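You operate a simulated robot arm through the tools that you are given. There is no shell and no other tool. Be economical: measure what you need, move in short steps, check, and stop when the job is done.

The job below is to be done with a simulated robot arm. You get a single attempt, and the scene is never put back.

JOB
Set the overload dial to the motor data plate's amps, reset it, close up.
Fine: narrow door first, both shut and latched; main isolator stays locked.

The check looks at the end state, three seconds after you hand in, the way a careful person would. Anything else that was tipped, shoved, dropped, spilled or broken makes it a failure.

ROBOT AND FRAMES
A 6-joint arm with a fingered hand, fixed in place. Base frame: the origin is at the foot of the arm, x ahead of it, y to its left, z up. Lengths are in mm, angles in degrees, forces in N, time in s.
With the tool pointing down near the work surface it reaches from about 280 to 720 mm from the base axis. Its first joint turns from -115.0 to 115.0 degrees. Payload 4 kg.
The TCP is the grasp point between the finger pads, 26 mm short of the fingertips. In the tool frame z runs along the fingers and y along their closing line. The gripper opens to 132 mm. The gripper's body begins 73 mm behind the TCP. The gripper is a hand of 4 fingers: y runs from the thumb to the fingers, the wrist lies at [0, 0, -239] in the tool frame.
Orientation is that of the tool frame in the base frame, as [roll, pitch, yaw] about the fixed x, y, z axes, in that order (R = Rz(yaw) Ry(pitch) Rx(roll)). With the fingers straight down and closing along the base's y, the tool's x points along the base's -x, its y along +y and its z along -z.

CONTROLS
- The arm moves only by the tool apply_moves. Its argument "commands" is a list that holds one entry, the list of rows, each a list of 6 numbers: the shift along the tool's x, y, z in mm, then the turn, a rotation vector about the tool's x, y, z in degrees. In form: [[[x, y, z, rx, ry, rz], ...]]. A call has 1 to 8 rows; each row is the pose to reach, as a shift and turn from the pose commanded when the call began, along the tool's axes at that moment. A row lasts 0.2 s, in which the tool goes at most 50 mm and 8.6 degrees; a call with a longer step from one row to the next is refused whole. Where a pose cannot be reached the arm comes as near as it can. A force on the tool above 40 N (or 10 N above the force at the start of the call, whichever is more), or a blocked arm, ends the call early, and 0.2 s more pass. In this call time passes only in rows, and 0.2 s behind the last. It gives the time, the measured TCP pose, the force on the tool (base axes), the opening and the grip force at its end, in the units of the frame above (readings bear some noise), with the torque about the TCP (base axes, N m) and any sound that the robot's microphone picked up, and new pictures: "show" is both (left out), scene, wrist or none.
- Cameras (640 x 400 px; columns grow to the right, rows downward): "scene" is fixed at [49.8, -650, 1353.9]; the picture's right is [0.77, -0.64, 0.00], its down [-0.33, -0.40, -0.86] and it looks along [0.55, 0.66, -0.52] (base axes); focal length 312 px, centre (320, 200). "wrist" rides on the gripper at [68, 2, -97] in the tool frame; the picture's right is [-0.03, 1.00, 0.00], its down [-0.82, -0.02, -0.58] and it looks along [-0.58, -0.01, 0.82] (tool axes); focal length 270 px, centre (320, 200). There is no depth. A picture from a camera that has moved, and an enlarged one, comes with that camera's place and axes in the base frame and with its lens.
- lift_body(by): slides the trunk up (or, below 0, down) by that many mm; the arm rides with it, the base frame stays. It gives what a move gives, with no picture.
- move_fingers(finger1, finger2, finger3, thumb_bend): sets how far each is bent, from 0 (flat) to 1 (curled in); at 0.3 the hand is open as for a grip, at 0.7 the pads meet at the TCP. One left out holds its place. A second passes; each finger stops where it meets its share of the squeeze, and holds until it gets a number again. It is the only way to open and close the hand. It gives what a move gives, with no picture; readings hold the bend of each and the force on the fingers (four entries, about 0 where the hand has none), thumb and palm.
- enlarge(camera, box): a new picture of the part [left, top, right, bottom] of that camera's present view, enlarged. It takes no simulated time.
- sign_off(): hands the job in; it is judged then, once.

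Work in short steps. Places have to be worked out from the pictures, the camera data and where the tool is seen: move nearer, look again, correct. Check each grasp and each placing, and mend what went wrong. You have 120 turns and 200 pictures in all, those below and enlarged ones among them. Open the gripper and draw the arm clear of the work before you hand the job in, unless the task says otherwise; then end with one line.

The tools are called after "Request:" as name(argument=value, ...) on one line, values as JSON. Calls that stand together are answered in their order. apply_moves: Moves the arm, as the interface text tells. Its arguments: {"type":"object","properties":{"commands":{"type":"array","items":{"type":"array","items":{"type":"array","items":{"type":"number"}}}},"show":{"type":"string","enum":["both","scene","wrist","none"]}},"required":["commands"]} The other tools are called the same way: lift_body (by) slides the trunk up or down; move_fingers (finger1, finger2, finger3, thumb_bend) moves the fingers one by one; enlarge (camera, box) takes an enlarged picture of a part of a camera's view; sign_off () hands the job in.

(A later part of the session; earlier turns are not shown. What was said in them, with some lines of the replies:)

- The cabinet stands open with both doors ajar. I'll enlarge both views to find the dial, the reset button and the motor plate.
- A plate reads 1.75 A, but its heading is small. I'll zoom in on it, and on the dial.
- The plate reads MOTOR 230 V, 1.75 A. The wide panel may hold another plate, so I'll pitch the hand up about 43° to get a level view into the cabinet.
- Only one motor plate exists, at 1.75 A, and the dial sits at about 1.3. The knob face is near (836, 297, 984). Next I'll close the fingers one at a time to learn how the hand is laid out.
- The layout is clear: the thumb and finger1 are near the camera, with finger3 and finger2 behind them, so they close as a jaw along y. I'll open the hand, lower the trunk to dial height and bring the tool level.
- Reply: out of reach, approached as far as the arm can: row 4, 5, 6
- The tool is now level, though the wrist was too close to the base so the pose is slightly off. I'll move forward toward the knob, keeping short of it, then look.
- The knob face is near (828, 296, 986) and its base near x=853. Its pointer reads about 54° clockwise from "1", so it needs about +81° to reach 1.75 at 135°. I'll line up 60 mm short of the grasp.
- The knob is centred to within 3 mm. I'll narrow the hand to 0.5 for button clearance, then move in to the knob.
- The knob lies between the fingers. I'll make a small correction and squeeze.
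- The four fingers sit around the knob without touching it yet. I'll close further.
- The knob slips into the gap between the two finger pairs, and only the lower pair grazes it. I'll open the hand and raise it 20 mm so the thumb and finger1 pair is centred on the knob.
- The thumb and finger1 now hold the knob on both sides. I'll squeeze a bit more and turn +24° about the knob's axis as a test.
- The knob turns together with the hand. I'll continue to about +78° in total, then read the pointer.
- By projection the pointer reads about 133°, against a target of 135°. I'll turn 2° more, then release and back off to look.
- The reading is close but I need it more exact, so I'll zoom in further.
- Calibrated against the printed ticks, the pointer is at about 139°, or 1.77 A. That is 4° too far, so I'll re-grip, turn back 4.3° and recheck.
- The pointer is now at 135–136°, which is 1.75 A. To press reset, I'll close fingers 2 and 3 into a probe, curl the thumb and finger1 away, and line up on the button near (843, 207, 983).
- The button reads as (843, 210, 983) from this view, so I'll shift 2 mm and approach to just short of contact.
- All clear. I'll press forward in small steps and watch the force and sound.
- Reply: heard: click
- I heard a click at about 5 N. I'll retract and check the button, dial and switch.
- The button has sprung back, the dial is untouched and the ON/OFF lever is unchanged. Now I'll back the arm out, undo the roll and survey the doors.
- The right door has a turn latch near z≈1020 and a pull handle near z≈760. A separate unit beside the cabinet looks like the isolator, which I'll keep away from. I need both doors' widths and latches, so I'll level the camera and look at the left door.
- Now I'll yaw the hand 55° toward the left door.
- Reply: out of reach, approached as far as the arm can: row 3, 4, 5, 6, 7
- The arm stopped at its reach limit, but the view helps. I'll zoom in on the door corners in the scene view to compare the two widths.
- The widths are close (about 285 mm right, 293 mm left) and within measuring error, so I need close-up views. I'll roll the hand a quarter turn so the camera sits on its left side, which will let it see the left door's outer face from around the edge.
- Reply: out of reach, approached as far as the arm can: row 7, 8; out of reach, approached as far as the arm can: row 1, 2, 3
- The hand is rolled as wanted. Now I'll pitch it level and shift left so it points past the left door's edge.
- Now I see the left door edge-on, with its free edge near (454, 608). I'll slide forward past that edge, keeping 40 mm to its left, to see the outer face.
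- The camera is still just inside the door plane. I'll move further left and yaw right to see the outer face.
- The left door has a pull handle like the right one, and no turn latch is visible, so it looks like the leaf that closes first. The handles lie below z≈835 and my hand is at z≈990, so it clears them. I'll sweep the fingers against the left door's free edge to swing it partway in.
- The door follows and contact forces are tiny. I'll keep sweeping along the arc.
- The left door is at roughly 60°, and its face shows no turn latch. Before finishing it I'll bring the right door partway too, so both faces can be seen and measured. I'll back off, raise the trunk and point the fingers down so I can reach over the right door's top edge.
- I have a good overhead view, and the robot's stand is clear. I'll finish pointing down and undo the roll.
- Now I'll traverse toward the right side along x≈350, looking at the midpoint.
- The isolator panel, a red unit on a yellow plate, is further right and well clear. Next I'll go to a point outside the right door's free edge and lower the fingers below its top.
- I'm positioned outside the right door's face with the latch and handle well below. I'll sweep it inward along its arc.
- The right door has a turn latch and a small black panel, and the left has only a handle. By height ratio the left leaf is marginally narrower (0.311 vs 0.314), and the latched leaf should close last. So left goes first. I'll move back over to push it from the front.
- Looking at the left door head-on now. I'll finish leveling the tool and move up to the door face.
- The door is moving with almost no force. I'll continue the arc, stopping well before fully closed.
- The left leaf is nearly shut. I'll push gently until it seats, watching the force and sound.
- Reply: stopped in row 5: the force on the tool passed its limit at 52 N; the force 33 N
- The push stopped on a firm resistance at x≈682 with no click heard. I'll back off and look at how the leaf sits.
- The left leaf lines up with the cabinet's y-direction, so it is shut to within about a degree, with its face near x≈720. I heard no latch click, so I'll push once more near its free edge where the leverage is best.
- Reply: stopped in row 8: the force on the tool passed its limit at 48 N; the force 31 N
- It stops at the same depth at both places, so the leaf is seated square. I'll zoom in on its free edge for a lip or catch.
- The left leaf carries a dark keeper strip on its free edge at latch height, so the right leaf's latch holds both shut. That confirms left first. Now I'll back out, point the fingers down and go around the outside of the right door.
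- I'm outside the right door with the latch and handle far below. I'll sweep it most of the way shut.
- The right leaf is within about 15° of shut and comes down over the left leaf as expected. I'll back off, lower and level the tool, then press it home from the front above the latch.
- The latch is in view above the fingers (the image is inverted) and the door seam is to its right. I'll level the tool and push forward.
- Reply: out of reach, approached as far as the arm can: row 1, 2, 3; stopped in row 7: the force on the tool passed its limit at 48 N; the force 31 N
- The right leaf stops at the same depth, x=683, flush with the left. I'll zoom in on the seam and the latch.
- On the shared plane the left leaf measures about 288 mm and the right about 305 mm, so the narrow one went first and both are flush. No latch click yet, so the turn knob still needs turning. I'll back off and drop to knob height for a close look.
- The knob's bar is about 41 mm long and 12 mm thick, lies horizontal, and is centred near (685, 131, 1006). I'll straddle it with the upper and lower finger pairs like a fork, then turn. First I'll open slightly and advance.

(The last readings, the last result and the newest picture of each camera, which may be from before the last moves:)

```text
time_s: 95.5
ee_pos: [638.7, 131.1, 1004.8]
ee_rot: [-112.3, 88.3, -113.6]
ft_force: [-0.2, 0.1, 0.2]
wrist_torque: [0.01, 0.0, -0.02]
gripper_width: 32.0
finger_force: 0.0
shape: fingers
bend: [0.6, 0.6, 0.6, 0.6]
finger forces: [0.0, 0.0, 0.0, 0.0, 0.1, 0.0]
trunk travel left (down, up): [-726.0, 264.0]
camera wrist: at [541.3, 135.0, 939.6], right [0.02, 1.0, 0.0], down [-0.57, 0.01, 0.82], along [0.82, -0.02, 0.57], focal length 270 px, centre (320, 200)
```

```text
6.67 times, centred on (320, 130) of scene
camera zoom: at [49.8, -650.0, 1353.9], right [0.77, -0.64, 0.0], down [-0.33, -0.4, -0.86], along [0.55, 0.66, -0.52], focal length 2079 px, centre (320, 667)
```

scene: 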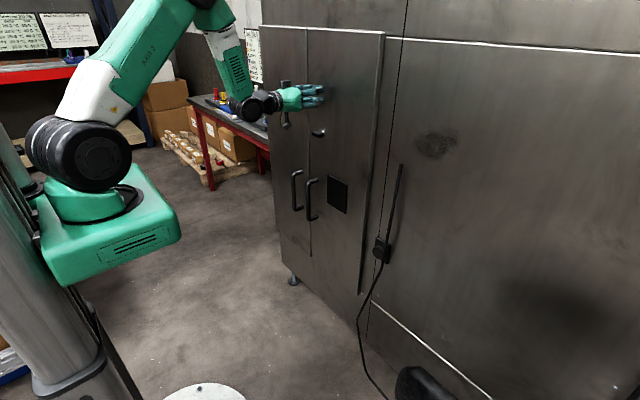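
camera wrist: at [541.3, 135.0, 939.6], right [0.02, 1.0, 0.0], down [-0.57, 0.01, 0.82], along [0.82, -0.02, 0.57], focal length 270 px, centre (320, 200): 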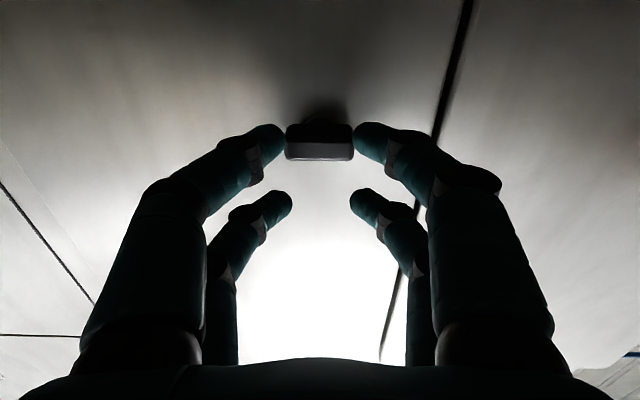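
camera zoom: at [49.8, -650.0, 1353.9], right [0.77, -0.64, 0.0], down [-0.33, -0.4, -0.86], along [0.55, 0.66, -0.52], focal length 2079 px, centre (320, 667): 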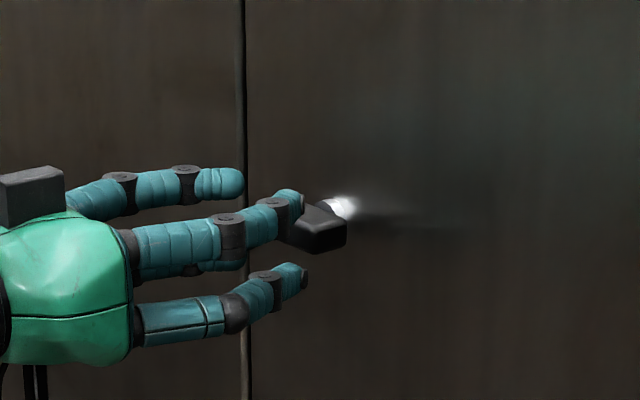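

The bar is centred between the upper and lower pairs. I'll advance so the tips straddle it.

Request:
apply_moves(commands=[[[-1, 0, 15, 0, 0, 0], [-1, 0, 26, 0, 0, 0], [-1, 0, 33, 0, 0, 0]]], show="wrist")

Request:
enlarge(camera="scene", box=[280, 100, 360, 160])

```text
time_s: 96.3
ee_pos: [670.8, 130.2, 1006.6]
ee_rot: [-113.5, 88.3, -114.8]
ft_force: [-1.1, -0.7, -1.7]
wrist_torque: [-0.03, 0.11, -0.02]
gripper_width: 34.8
finger_force: 1.8
shape: fingers
bend: [0.6, 0.6, 0.6, 0.6]
finger forces: [1.3, 0.1, 0.0, 0.0, 1.8, 0.1]
trunk travel left (down, up): [-726.0, 264.0]
camera wrist: at [573.5, 134.5, 941.1], right [0.02, 1.0, 0.0], down [-0.57, 0.01, 0.82], along [0.82, -0.02, 0.57], focal length 270 px, centre (320, 200)
```

wrist: 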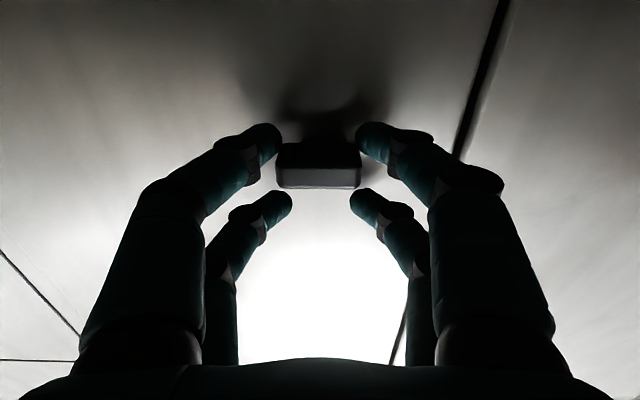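

```text
6.67 times, centred on (320, 130) of scene
camera zoom: at [49.8, -650.0, 1353.9], right [0.77, -0.64, 0.0], down [-0.33, -0.4, -0.86], along [0.55, 0.66, -0.52], focal length 2079 px, centre (320, 667)
```

zoom: 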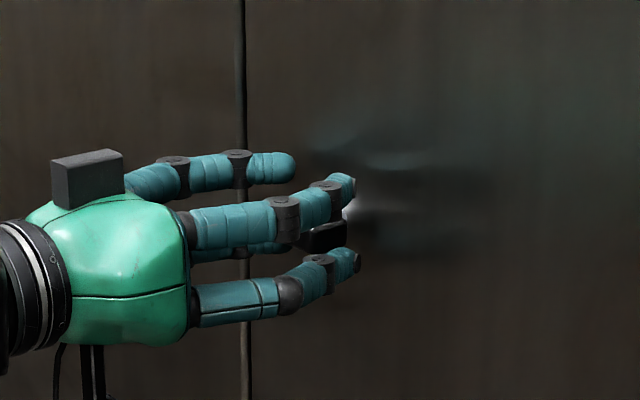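

The fork straddles the bar. I'll turn clockwise (as seen from the front) and watch torque and sound.

Request:
apply_moves(commands=[[[0, 0, 0, 0, 0, 8], [0, 0, 0, 0, 0, 16], [0, 0, 0, 0, 0, 24], [0, 0, 0, 0, 0, 32], [0, 0, 0, 0, 0, 40]]], show="wrist")

Request:
enlarge(camera="scene", box=[280, 100, 360, 160])

```text
time_s: 97.5
ee_pos: [669.7, 130.4, 1007.6]
ee_rot: [91.0, 51.4, 89.5]
ft_force: [0.0, 0.4, 0.0]
wrist_torque: [0.04, -0.02, 0.03]
gripper_width: 33.2
finger_force: 0.0
shape: fingers
bend: [0.6, 0.6, 0.6, 0.6]
finger forces: [0.0, 0.0, 0.0, 0.0, 0.0, 0.0]
trunk travel left (down, up): [-726.0, 264.0]
camera wrist: at [574.6, 177.9, 957.1], right [0.02, 0.77, 0.64], down [-0.58, -0.51, 0.63], along [0.81, -0.39, 0.43], focal length 270 px, centre (320, 200)
```

wrist: 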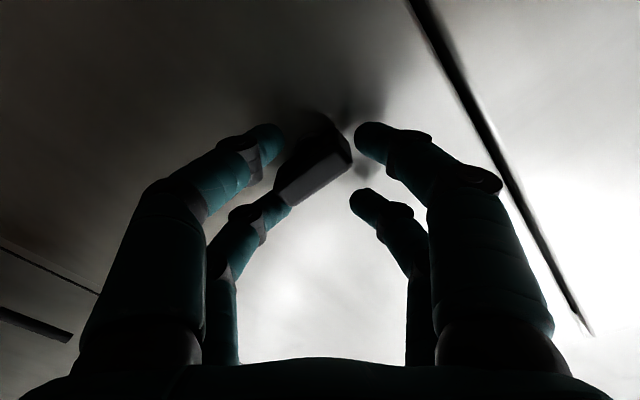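

```text
6.67 times, centred on (320, 130) of scene
camera zoom: at [49.8, -650.0, 1353.9], right [0.77, -0.64, 0.0], down [-0.33, -0.4, -0.86], along [0.55, 0.66, -0.52], focal length 2079 px, centre (320, 667)
```

zoom: 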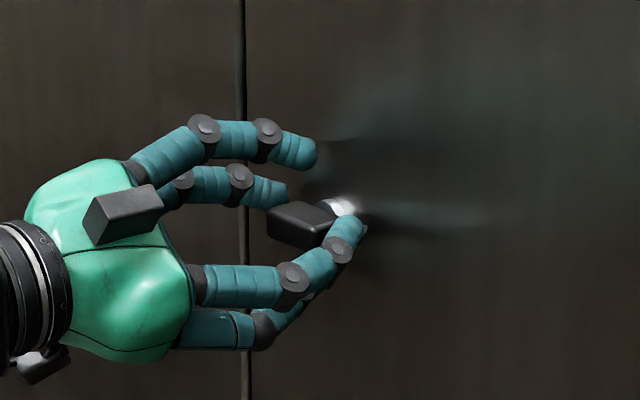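

The bar didn't move because the open fork has too much slack. I'll pull back, roll the hand to about 90° and pinch the bar's flats with all four fingers instead, which allows a positive test both ways.

Request:
apply_moves(commands=[[[0, 0, -45, 0, 0, 0], [0, 0, -45, 0, 0, 8.5], [0, 0, -45, 0, 0, 17], [0, 0, -45, 0, 0, 25.5], [0, 0, -45, 0, 0, 34], [0, 0, -45, 0, 0, 42.5], [0, 0, -45, 0, 0, 51]]], show="wrist")

```text
time_s: 99.1
ee_pos: [626.3, 132.4, 1008.3]
ee_rot: [90.8, 3.5, 88.5]
ft_force: [0.0, 0.5, 0.8]
wrist_torque: [-0.02, -0.01, 0.01]
gripper_width: 33.4
finger_force: 0.1
shape: fingers
bend: [0.6, 0.6, 0.6, 0.6]
finger forces: [0.1, 0.0, 0.0, 0.0, 0.0, 0.0]
out of reach, approached as far as the arm can: row 7
trunk travel left (down, up): [-726.0, 264.0]
camera wrist: at [531.1, 204.6, 1008.3], right [0.01, 0.04, 1.0], down [-0.6, -0.8, 0.04], along [0.8, -0.6, 0.01], focal length 270 px, centre (320, 200)
```

wrist: 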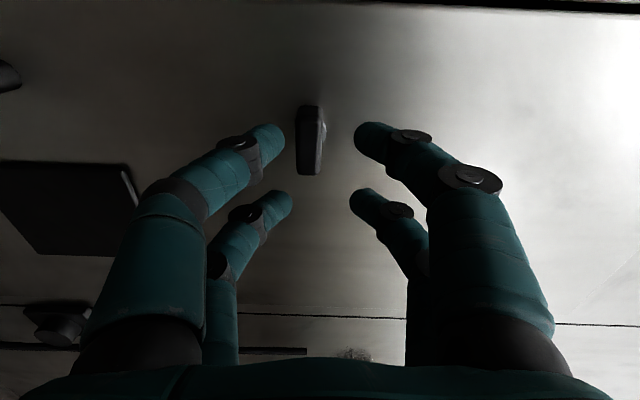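

Rolled to about 87°, the reach limit. The bar now stands between the pads, about 4 mm off centre. I'll correct, advance and pinch.

Request:
apply_moves(commands=[[[-3, -4, 15, 0, 0, 0], [-3, -4, 30, 0, 0, 0], [-3, -4, 44, 0, 0, 0]]], show="none")

Request:
move_fingers(finger1=0.75, finger2=0.75, finger3=0.75, thumb_bend=0.75)

Request:
enlarge(camera="wrist", box=[200, 60, 440, 230])

```text
time_s: 99.9
ee_pos: [669.3, 128.4, 1002.1]
ee_rot: [90.7, 3.7, 88.6]
ft_force: [-0.1, 0.7, -0.1]
wrist_torque: [-0.01, -0.01, 0.02]
gripper_width: 33.0
finger_force: 0.1
shape: fingers
bend: [0.6, 0.6, 0.6, 0.6]
finger forces: [0.0, 0.0, 0.1, 0.0, 0.0, 0.0]
trunk travel left (down, up): [-726.0, 264.0]
```

```text
time_s: 100.9
ee_pos: [671.5, 127.1, 1001.8]
ee_rot: [90.9, 3.8, 88.6]
ft_force: [2.5, -3.3, -7.5]
wrist_torque: [-0.07, 0.21, -0.03]
gripper_width: 11.8
finger_force: 15.3
shape: fingers
bend: [0.7, 0.71, 0.67, 0.68]
finger forces: [6.3, 5.3, 7.2, 0.0, 12.0, 0.0]
trunk travel left (down, up): [-726.0, 264.0]
```

```text
2.35 times, centred on (320, 145) of wrist
camera zoom: at [575.8, 199.5, 1002.3], right [0.02, 0.04, 1.0], down [-0.6, -0.8, 0.04], along [0.8, -0.6, 0.01], focal length 636 px, centre (320, 329)
```

zoom: 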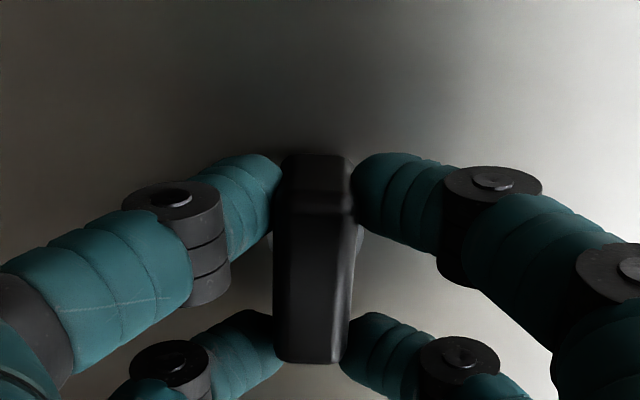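

I have a firm four-point pinch on the bar, 11.8 mm thick. I'll test counter-clockwise by 16°.

Request:
apply_moves(commands=[[[0, 0, 0, 0, 0, -5], [0, 0, 0, 0, 0, -10], [0, 0, 0, 0, 0, -16]]], show="none")

Request:
enlarge(camera="wrist", box=[200, 60, 440, 230])

```text
time_s: 101.7
ee_pos: [670.2, 126.2, 1004.2]
ee_rot: [90.7, 19.7, 88.6]
ft_force: [4.5, -5.1, 0.5]
wrist_torque: [0.22, -0.04, -0.06]
gripper_width: 12.6
finger_force: 15.0
shape: fingers
bend: [0.7, 0.73, 0.68, 0.68]
finger forces: [12.5, 2.3, 5.0, 0.0, 9.9, 0.0]
trunk travel left (down, up): [-726.0, 264.0]
```

```text
2.35 times, centred on (320, 145) of wrist
camera zoom: at [575.3, 195.7, 985.3], right [0.02, 0.31, 0.95], down [-0.6, -0.76, 0.26], along [0.8, -0.57, 0.17], focal length 636 px, centre (320, 329)
```

zoom: 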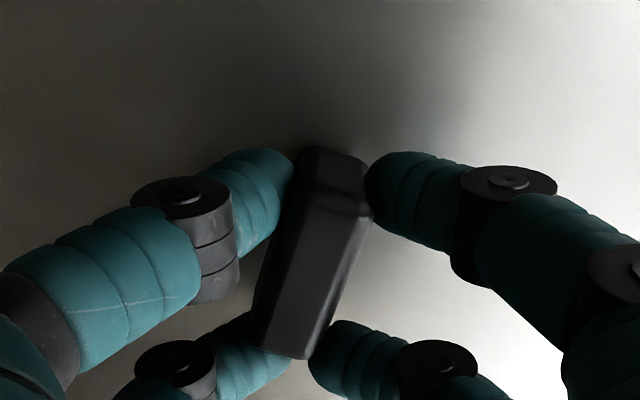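

The bar stayed put and slipped in the pads, so counter-clockwise is against its stop. It must turn clockwise. I'll release, retreat and roll the other way to about −90° so I can pinch and turn clockwise.

Request:
move_fingers(finger1=0.55, finger2=0.55, finger3=0.55, thumb_bend=0.55)

Request:
apply_moves(commands=[[[0, 0, -45, 0, 0, 0], [0, 0, -60, 0, 0, -8.5], [0, 0, -60, 0, 0, -17], [0, 0, -60, 0, 0, -25.5], [0, 0, -60, 0, 0, -34], [0, 0, -60, 0, 0, -42.5], [0, 0, -60, 0, 0, -51], [0, 0, -60, 0, 0, -59.5]]], show="none")

Request:
apply_moves(commands=[[[0, 0, 0, 0, 0, -8.5], [0, 0, 0, 0, 0, -17], [0, 0, 0, 0, 0, -25.5], [0, 0, 0, 0, 0, -34], [0, 0, 0, 0, 0, -42.5], [0, 0, 0, 0, 0, -51], [0, 0, 0, 0, 0, -59.5], [0, 0, 0, 0, 0, -68]]], show="none")

Request:
apply_moves(commands=[[[0, 0, 0, 0, 0, -8.5], [0, 0, 0, 0, 0, -17], [0, 0, 0, 0, 0, -25.5], [0, 0, 0, 0, 0, -31]]], show="wrist")

```text
time_s: 102.7
ee_pos: [670.2, 127.3, 1002.5]
ee_rot: [90.8, 19.8, 88.8]
ft_force: [0.7, -0.7, -0.9]
wrist_torque: [-0.06, 0.0, 0.02]
gripper_width: 48.5
finger_force: 0.0
shape: fingers
bend: [0.55, 0.55, 0.55, 0.55]
finger forces: [0.1, 0.0, 0.0, 0.0, 0.0, 0.0]
trunk travel left (down, up): [-726.0, 264.0]
```

```text
time_s: 104.5
ee_pos: [610.2, 128.1, 1003.4]
ee_rot: [94.0, 79.3, 92.5]
ft_force: [-0.6, -0.3, 0.5]
wrist_torque: [0.02, -0.04, 0.0]
gripper_width: 48.3
finger_force: 0.0
shape: fingers
bend: [0.55, 0.55, 0.55, 0.55]
finger forces: [0.0, 0.0, 0.0, 0.0, 0.0, 0.1]
trunk travel left (down, up): [-726.0, 264.0]
```

```text
time_s: 106.3
ee_pos: [609.4, 129.4, 1004.1]
ee_rot: [-90.9, 32.7, -92.0]
ft_force: [-0.6, -1.0, 0.3]
wrist_torque: [0.03, -0.02, -0.02]
gripper_width: 48.7
finger_force: 0.0
shape: fingers
bend: [0.55, 0.55, 0.55, 0.55]
finger forces: [0.0, 0.0, 0.0, 0.0, 0.0, 0.0]
trunk travel left (down, up): [-726.0, 264.0]
```

```text
time_s: 107.3
ee_pos: [609.4, 128.9, 1004.6]
ee_rot: [-90.6, 1.6, -91.4]
ft_force: [0.0, 1.0, 0.4]
wrist_torque: [0.01, -0.01, 0.03]
gripper_width: 48.6
finger_force: 0.1
shape: fingers
bend: [0.55, 0.55, 0.55, 0.55]
finger forces: [0.0, 0.0, 0.1, 0.1, 0.1, 0.0]
trunk travel left (down, up): [-726.0, 264.0]
camera wrist: at [511.3, 64.3, 1002.8], right [-0.01, 0.05, -1.0], down [-0.56, 0.83, 0.05], along [0.83, 0.56, 0.02], focal length 270 px, centre (320, 200)
```

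wrist: 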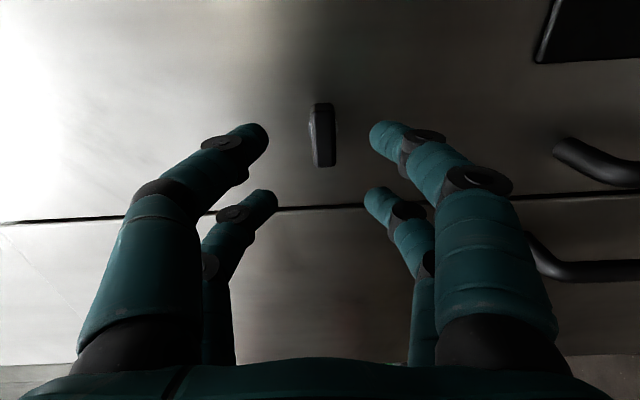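

A −88° roll is reachable. Combining both side views puts the bar front near x≈677, y≈132, z≈1004. I'll advance and pinch.

Request:
apply_moves(commands=[[[-3.5, 0, 25, 0, 0, 0], [-3.5, 0, 45, 0, 0, 0], [-3.5, 0, 60, 0, 0, 0]]], show="none")

Request:
move_fingers(finger1=0.75, finger2=0.75, finger3=0.75, thumb_bend=0.75)

Request:
enlarge(camera="wrist", box=[200, 60, 440, 230])

Request:
apply_moves(commands=[[[0, 0, 0, 0, 0, 5], [0, 0, 0, 0, 0, 10], [0, 0, 0, 0, 0, 16]]], show="none")

Request:
enlarge(camera="wrist", box=[200, 60, 440, 230])

```text
time_s: 108.1
ee_pos: [669.7, 131.7, 1002.8]
ee_rot: [-90.7, 1.7, -91.5]
ft_force: [-0.1, -0.2, 0.3]
wrist_torque: [0.0, 0.04, -0.01]
gripper_width: 48.5
finger_force: 0.1
shape: fingers
bend: [0.55, 0.55, 0.55, 0.55]
finger forces: [0.1, 0.0, 0.0, 0.1, 0.0, 0.0]
trunk travel left (down, up): [-726.0, 264.0]
```

```text
time_s: 109.1
ee_pos: [670.4, 130.3, 1002.2]
ee_rot: [-90.8, 1.7, -91.6]
ft_force: [3.1, -0.3, -0.9]
wrist_torque: [-0.03, 0.05, 0.03]
gripper_width: 12.1
finger_force: 14.2
shape: fingers
bend: [0.66, 0.66, 0.7, 0.68]
finger forces: [7.1, 7.0, 5.3, 0.0, 9.0, 0.0]
trunk travel left (down, up): [-726.0, 264.0]
```

```text
2.35 times, centred on (320, 145) of wrist
camera zoom: at [571.8, 66.7, 1001.7], right [-0.01, 0.06, -1.0], down [-0.56, 0.83, 0.05], along [0.83, 0.56, 0.02], focal length 636 px, centre (320, 329)
```

zoom: 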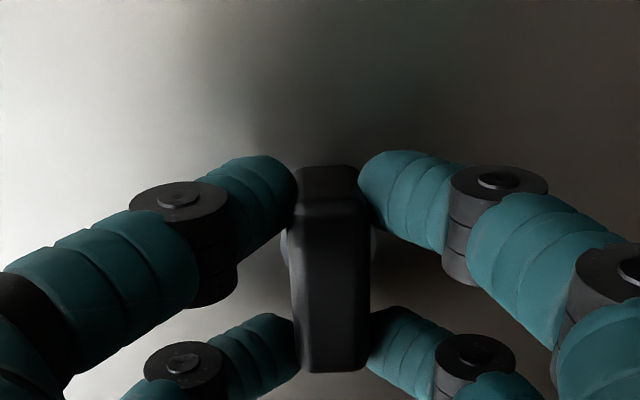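

```text
time_s: 109.9
ee_pos: [669.1, 131.4, 1001.9]
ee_rot: [-90.8, 17.8, -91.6]
ft_force: [3.8, -1.2, 0.5]
wrist_torque: [-0.03, 0.02, -0.02]
gripper_width: 11.9
finger_force: 13.8
shape: fingers
bend: [0.67, 0.66, 0.7, 0.68]
finger forces: [6.6, 6.7, 5.5, 0.0, 9.4, 0.1]
trunk travel left (down, up): [-726.0, 264.0]
```

```text
2.35 times, centred on (320, 145) of wrist
camera zoom: at [571.4, 70.0, 982.9], right [0.0, 0.33, -0.94], down [-0.55, 0.79, 0.28], along [0.83, 0.52, 0.18], focal length 636 px, centre (320, 329)
```

zoom: 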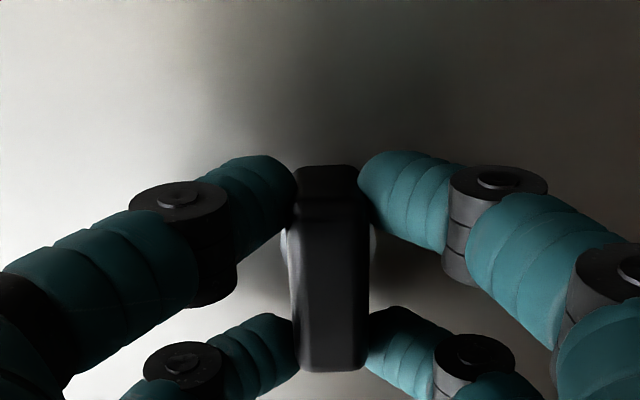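

The bar turns clockwise with the hand and almost no torque. I'll continue toward 90° and listen for the latch.

Request:
apply_moves(commands=[[[0, 0, 0, 0, 0, 8.5], [0, 0, 0, 0, 0, 17], [0, 0, 0, 0, 0, 25.5], [0, 0, 0, 0, 0, 34], [0, 0, 0, 0, 0, 42.5], [0, 0, 0, 0, 0, 51], [0, 0, 0, 0, 0, 59.5], [0, 0, 0, 0, 0, 68]]], show="none")

Request:
apply_moves(commands=[[[0, 0, 0, 0, 0, 3], [0, 0, 0, 0, 0, 6]]], show="wrist")

Request:
enlarge(camera="scene", box=[280, 100, 360, 160])

```text
time_s: 111.7
ee_pos: [668.1, 129.5, 1002.1]
ee_rot: [-101.5, 85.8, -103.0]
ft_force: [1.4, -8.1, -3.8]
wrist_torque: [-0.08, 0.15, -0.14]
gripper_width: 12.0
finger_force: 14.7
shape: fingers
bend: [0.68, 0.67, 0.7, 0.68]
finger forces: [5.5, 4.9, 6.9, 0.0, 12.1, 0.1]
trunk travel left (down, up): [-726.0, 264.0]
```

```text
time_s: 112.3
ee_pos: [670.3, 129.9, 1001.4]
ee_rot: [114.6, 88.0, 113.1]
ft_force: [1.5, -7.7, -5.7]
wrist_torque: [-0.17, 0.15, -0.14]
gripper_width: 11.9
finger_force: 15.0
shape: fingers
bend: [0.68, 0.67, 0.7, 0.68]
finger forces: [4.9, 5.9, 5.4, 0.1, 13.2, 0.1]
trunk travel left (down, up): [-726.0, 264.0]
camera wrist: at [572.5, 138.2, 936.5], right [0.03, 1.0, 0.06], down [-0.57, -0.03, 0.82], along [0.82, -0.05, 0.56], focal length 270 px, centre (320, 200)
```

wrist: 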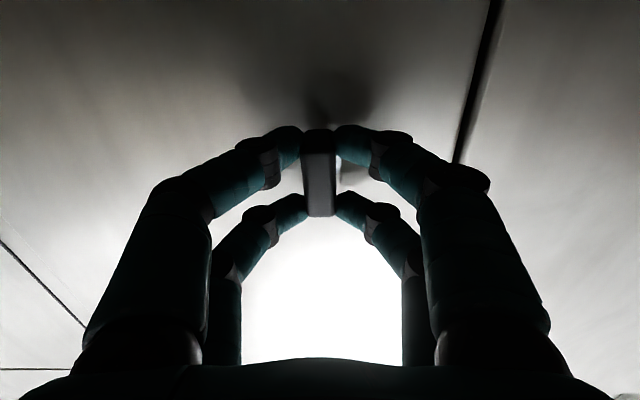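

```text
6.67 times, centred on (320, 130) of scene
camera zoom: at [49.8, -650.0, 1353.9], right [0.77, -0.64, 0.0], down [-0.33, -0.4, -0.86], along [0.55, 0.66, -0.52], focal length 2079 px, centre (320, 667)
```

zoom: 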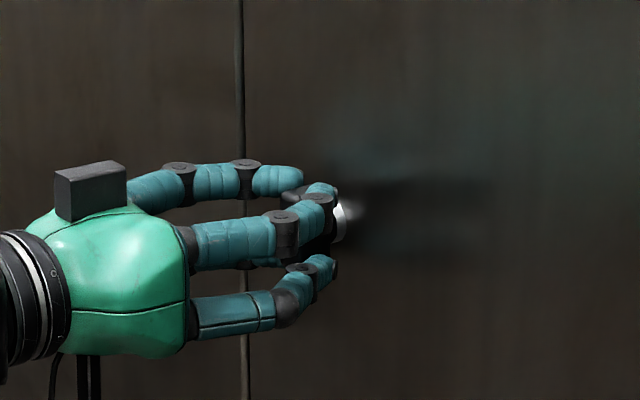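

The bar is vertical now and torque is rising slightly. I'll turn a few degrees more to find the stop, then tug back gently to test the latch.

Request:
apply_moves(commands=[[[0, 0, 0, 0, 0, 4], [0, 0, 0, 0, 0, 8]]], show="none")

Request:
enlarge(camera="wrist", box=[200, 60, 440, 230])

Request:
apply_moves(commands=[[[0, 0, -2, 0, 0, 0], [0, 0, -5, 0, 0, 0]]], show="none")

Request:
enlarge(camera="scene", box=[250, 15, 410, 140])

```text
time_s: 112.9
ee_pos: [670.8, 130.2, 1002.1]
ee_rot: [94.4, 80.2, 93.0]
ft_force: [-0.1, -8.3, -4.6]
wrist_torque: [-0.4, 0.21, -0.14]
gripper_width: 12.3
finger_force: 15.1
shape: fingers
bend: [0.69, 0.66, 0.71, 0.68]
finger forces: [4.0, 6.5, 3.7, 0.1, 16.1, 0.0]
trunk travel left (down, up): [-726.0, 264.0]
```

```text
2.35 times, centred on (320, 145) of wrist
camera zoom: at [572.7, 147.5, 938.2], right [0.03, 0.98, 0.2], down [-0.57, -0.14, 0.81], along [0.82, -0.13, 0.56], focal length 636 px, centre (320, 329)
```

zoom: 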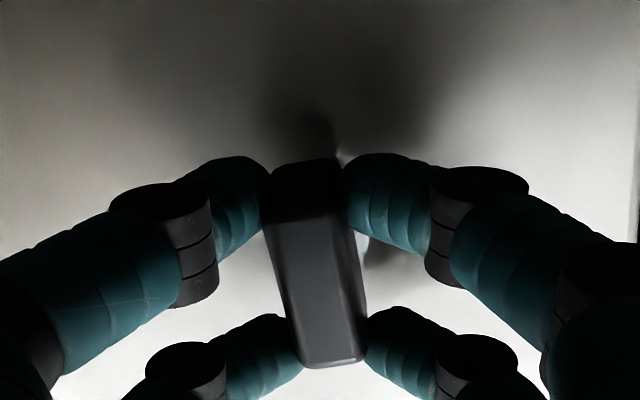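

```text
time_s: 113.5
ee_pos: [666.5, 129.2, 1001.8]
ee_rot: [93.7, 80.1, 92.1]
ft_force: [15.6, -6.9, 0.4]
wrist_torque: [-0.2, -0.08, -0.1]
gripper_width: 12.8
finger_force: 11.8
shape: fingers
bend: [0.69, 0.66, 0.71, 0.68]
finger forces: [3.1, 5.2, 4.3, 0.0, 11.2, 0.1]
trunk travel left (down, up): [-726.0, 264.0]
```

```text
3.20 times, centred on (330, 78) of scene
camera zoom: at [49.8, -650.0, 1353.9], right [0.77, -0.64, 0.0], down [-0.33, -0.4, -0.86], along [0.55, 0.66, -0.52], focal length 998 px, centre (288, 592)
```

zoom: 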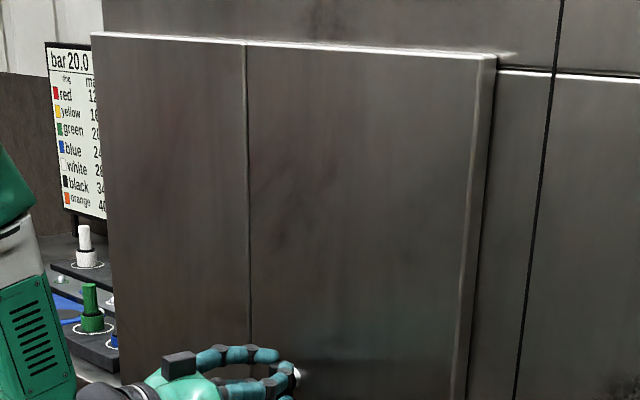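

The knob hit its stop at 90°, and a 15 N tug didn't move the doors, although they swung freely before. I'll release, retreat and take a final look.

Request:
apply_moves(commands=[[[0, 0, 4, 0, 0, 0]]], show="none")

Request:
move_fingers(finger1=0.5, finger2=0.5, finger3=0.5, thumb_bend=0.5)

Request:
apply_moves(commands=[[[0, 0, -30, 0, 0, 0], [0, 0, -65, 0, 0, 0], [0, 0, -100, 0, 0, 0], [0, 0, -120, 0, 0, 0]]])

Request:
enlarge(camera="scene", box=[280, 100, 360, 160])

Request:
enlarge(camera="wrist", box=[220, 20, 480, 180])

```text
time_s: 113.9
ee_pos: [668.4, 130.6, 1002.1]
ee_rot: [94.2, 80.2, 92.5]
ft_force: [-0.6, -8.1, 3.0]
wrist_torque: [-0.15, -0.06, -0.17]
gripper_width: 12.3
finger_force: 14.8
shape: fingers
bend: [0.69, 0.66, 0.71, 0.68]
finger forces: [4.5, 6.6, 5.8, 0.0, 12.7, 0.0]
trunk travel left (down, up): [-726.0, 264.0]
```

```text
time_s: 114.9
ee_pos: [669.0, 130.8, 1001.9]
ee_rot: [94.4, 80.3, 92.9]
ft_force: [0.0, 0.1, 0.5]
wrist_torque: [0.02, -0.02, 0.0]
gripper_width: 65.3
finger_force: 0.0
shape: fingers
bend: [0.5, 0.5, 0.5, 0.5]
finger forces: [0.1, 0.0, 0.0, 0.0, 0.0, 0.0]
trunk travel left (down, up): [-726.0, 264.0]
```

```text
time_s: 115.9
ee_pos: [547.4, 133.6, 1006.9]
ee_rot: [94.3, 80.2, 92.8]
ft_force: [-0.9, 0.7, -0.1]
wrist_torque: [0.01, -0.02, -0.01]
gripper_width: 65.5
finger_force: 0.1
shape: fingers
bend: [0.5, 0.5, 0.5, 0.5]
finger forces: [0.0, 0.0, 0.0, 0.0, 0.0, 0.0]
trunk travel left (down, up): [-726.0, 264.0]
camera wrist: at [450.7, 151.0, 942.4], right [0.03, 0.98, 0.19], down [-0.57, -0.14, 0.81], along [0.82, -0.13, 0.56], focal length 270 px, centre (320, 200)
```

scene: 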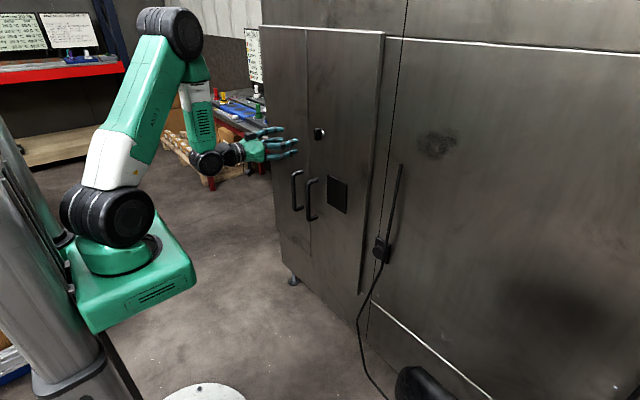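
wrist: 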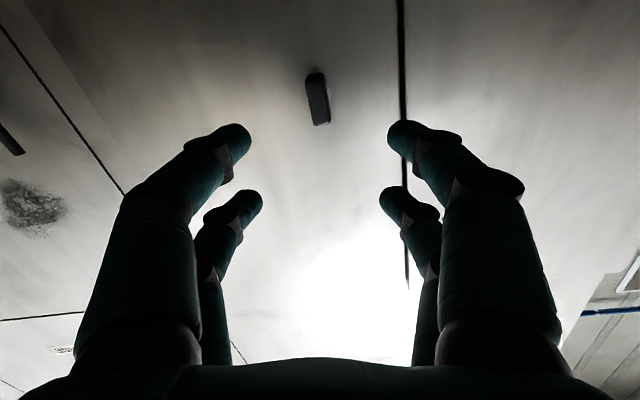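

```text
6.67 times, centred on (320, 130) of scene
camera zoom: at [49.8, -650.0, 1353.9], right [0.77, -0.64, 0.0], down [-0.33, -0.4, -0.86], along [0.55, 0.66, -0.52], focal length 2079 px, centre (320, 667)
```

zoom: 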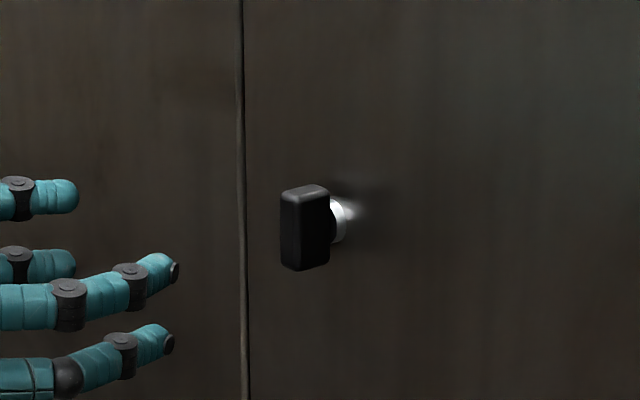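

```text
2.46 times, centred on (350, 100) of wrist
camera zoom: at [450.7, 151.0, 942.4], right [0.03, 0.98, 0.19], down [-0.57, -0.14, 0.81], along [0.82, -0.13, 0.56], focal length 665 px, centre (246, 446)
```

zoom: 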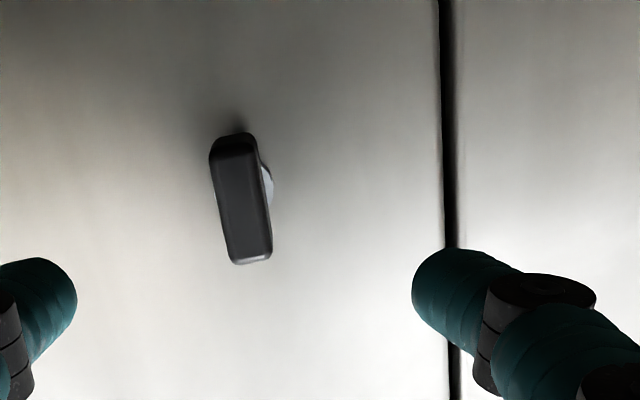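

The knob is vertical, both doors are flush and the isolator is untouched. I'll open the hand fully and draw the arm further clear.

Request:
move_fingers(finger1=0.3, finger2=0.3, finger3=0.3, thumb_bend=0.3)

Request:
apply_moves(commands=[[[0, 10, -10, 0, 7, 0], [0, 20, -20, 0, 14, 0], [0, 30, -30, 0, 21, 0], [0, 40, -40, 0, 28, 0], [0, 50, -50, 0, 35, 0]]], show="scene")

Request:
enlarge(camera="scene", box=[250, 15, 410, 300])

```text
time_s: 116.9
ee_pos: [547.6, 133.8, 1005.8]
ee_rot: [94.4, 80.2, 92.9]
ft_force: [-1.0, 0.1, -0.3]
wrist_torque: [0.01, -0.01, 0.02]
gripper_width: 132.5
finger_force: 0.0
shape: fingers
bend: [0.3, 0.3, 0.3, 0.3]
finger forces: [0.1, 0.1, 0.1, 0.0, 0.0, 0.0]
trunk travel left (down, up): [-726.0, 264.0]
```

```text
time_s: 118.1
ee_pos: [499.0, 186.1, 1012.5]
ee_rot: [163.6, 53.1, 165.2]
ft_force: [-0.3, 0.3, -0.7]
wrist_torque: [-0.01, 0.0, 0.02]
gripper_width: 132.6
finger_force: 0.1
shape: fingers
bend: [0.3, 0.3, 0.3, 0.3]
finger forces: [0.1, 0.0, 0.0, 0.1, 0.1, 0.0]
trunk travel left (down, up): [-726.0, 264.0]
```

scene: 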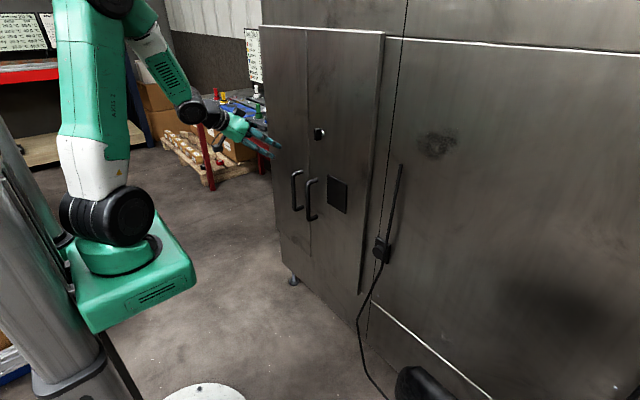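

```text
1.40 times, centred on (330, 158) of scene
camera zoom: at [49.8, -650.0, 1353.9], right [0.77, -0.64, 0.0], down [-0.33, -0.4, -0.86], along [0.55, 0.66, -0.52], focal length 438 px, centre (306, 260)
```

zoom: 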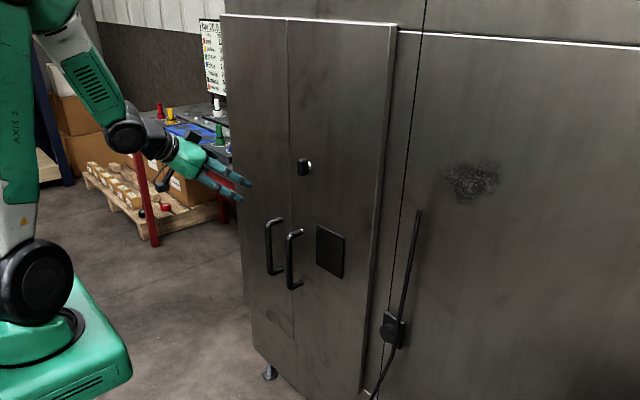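

Both doors are flush, the latch is turned and the arm is clear with the hand open, so I'm handing the job in.

Request:
sign_off()

```text
The job is handed in.
```

I set the overload dial to 1.75 A to match the motor plate, pressed reset until it clicked, and shut the narrow left door and then the wide right one. I turned the latch knob to its stop, and a 15 N tug on it didn't move the doors. The left door has no latch knob of its own, and I did not tug it separately. I didn't touch the main isolator.
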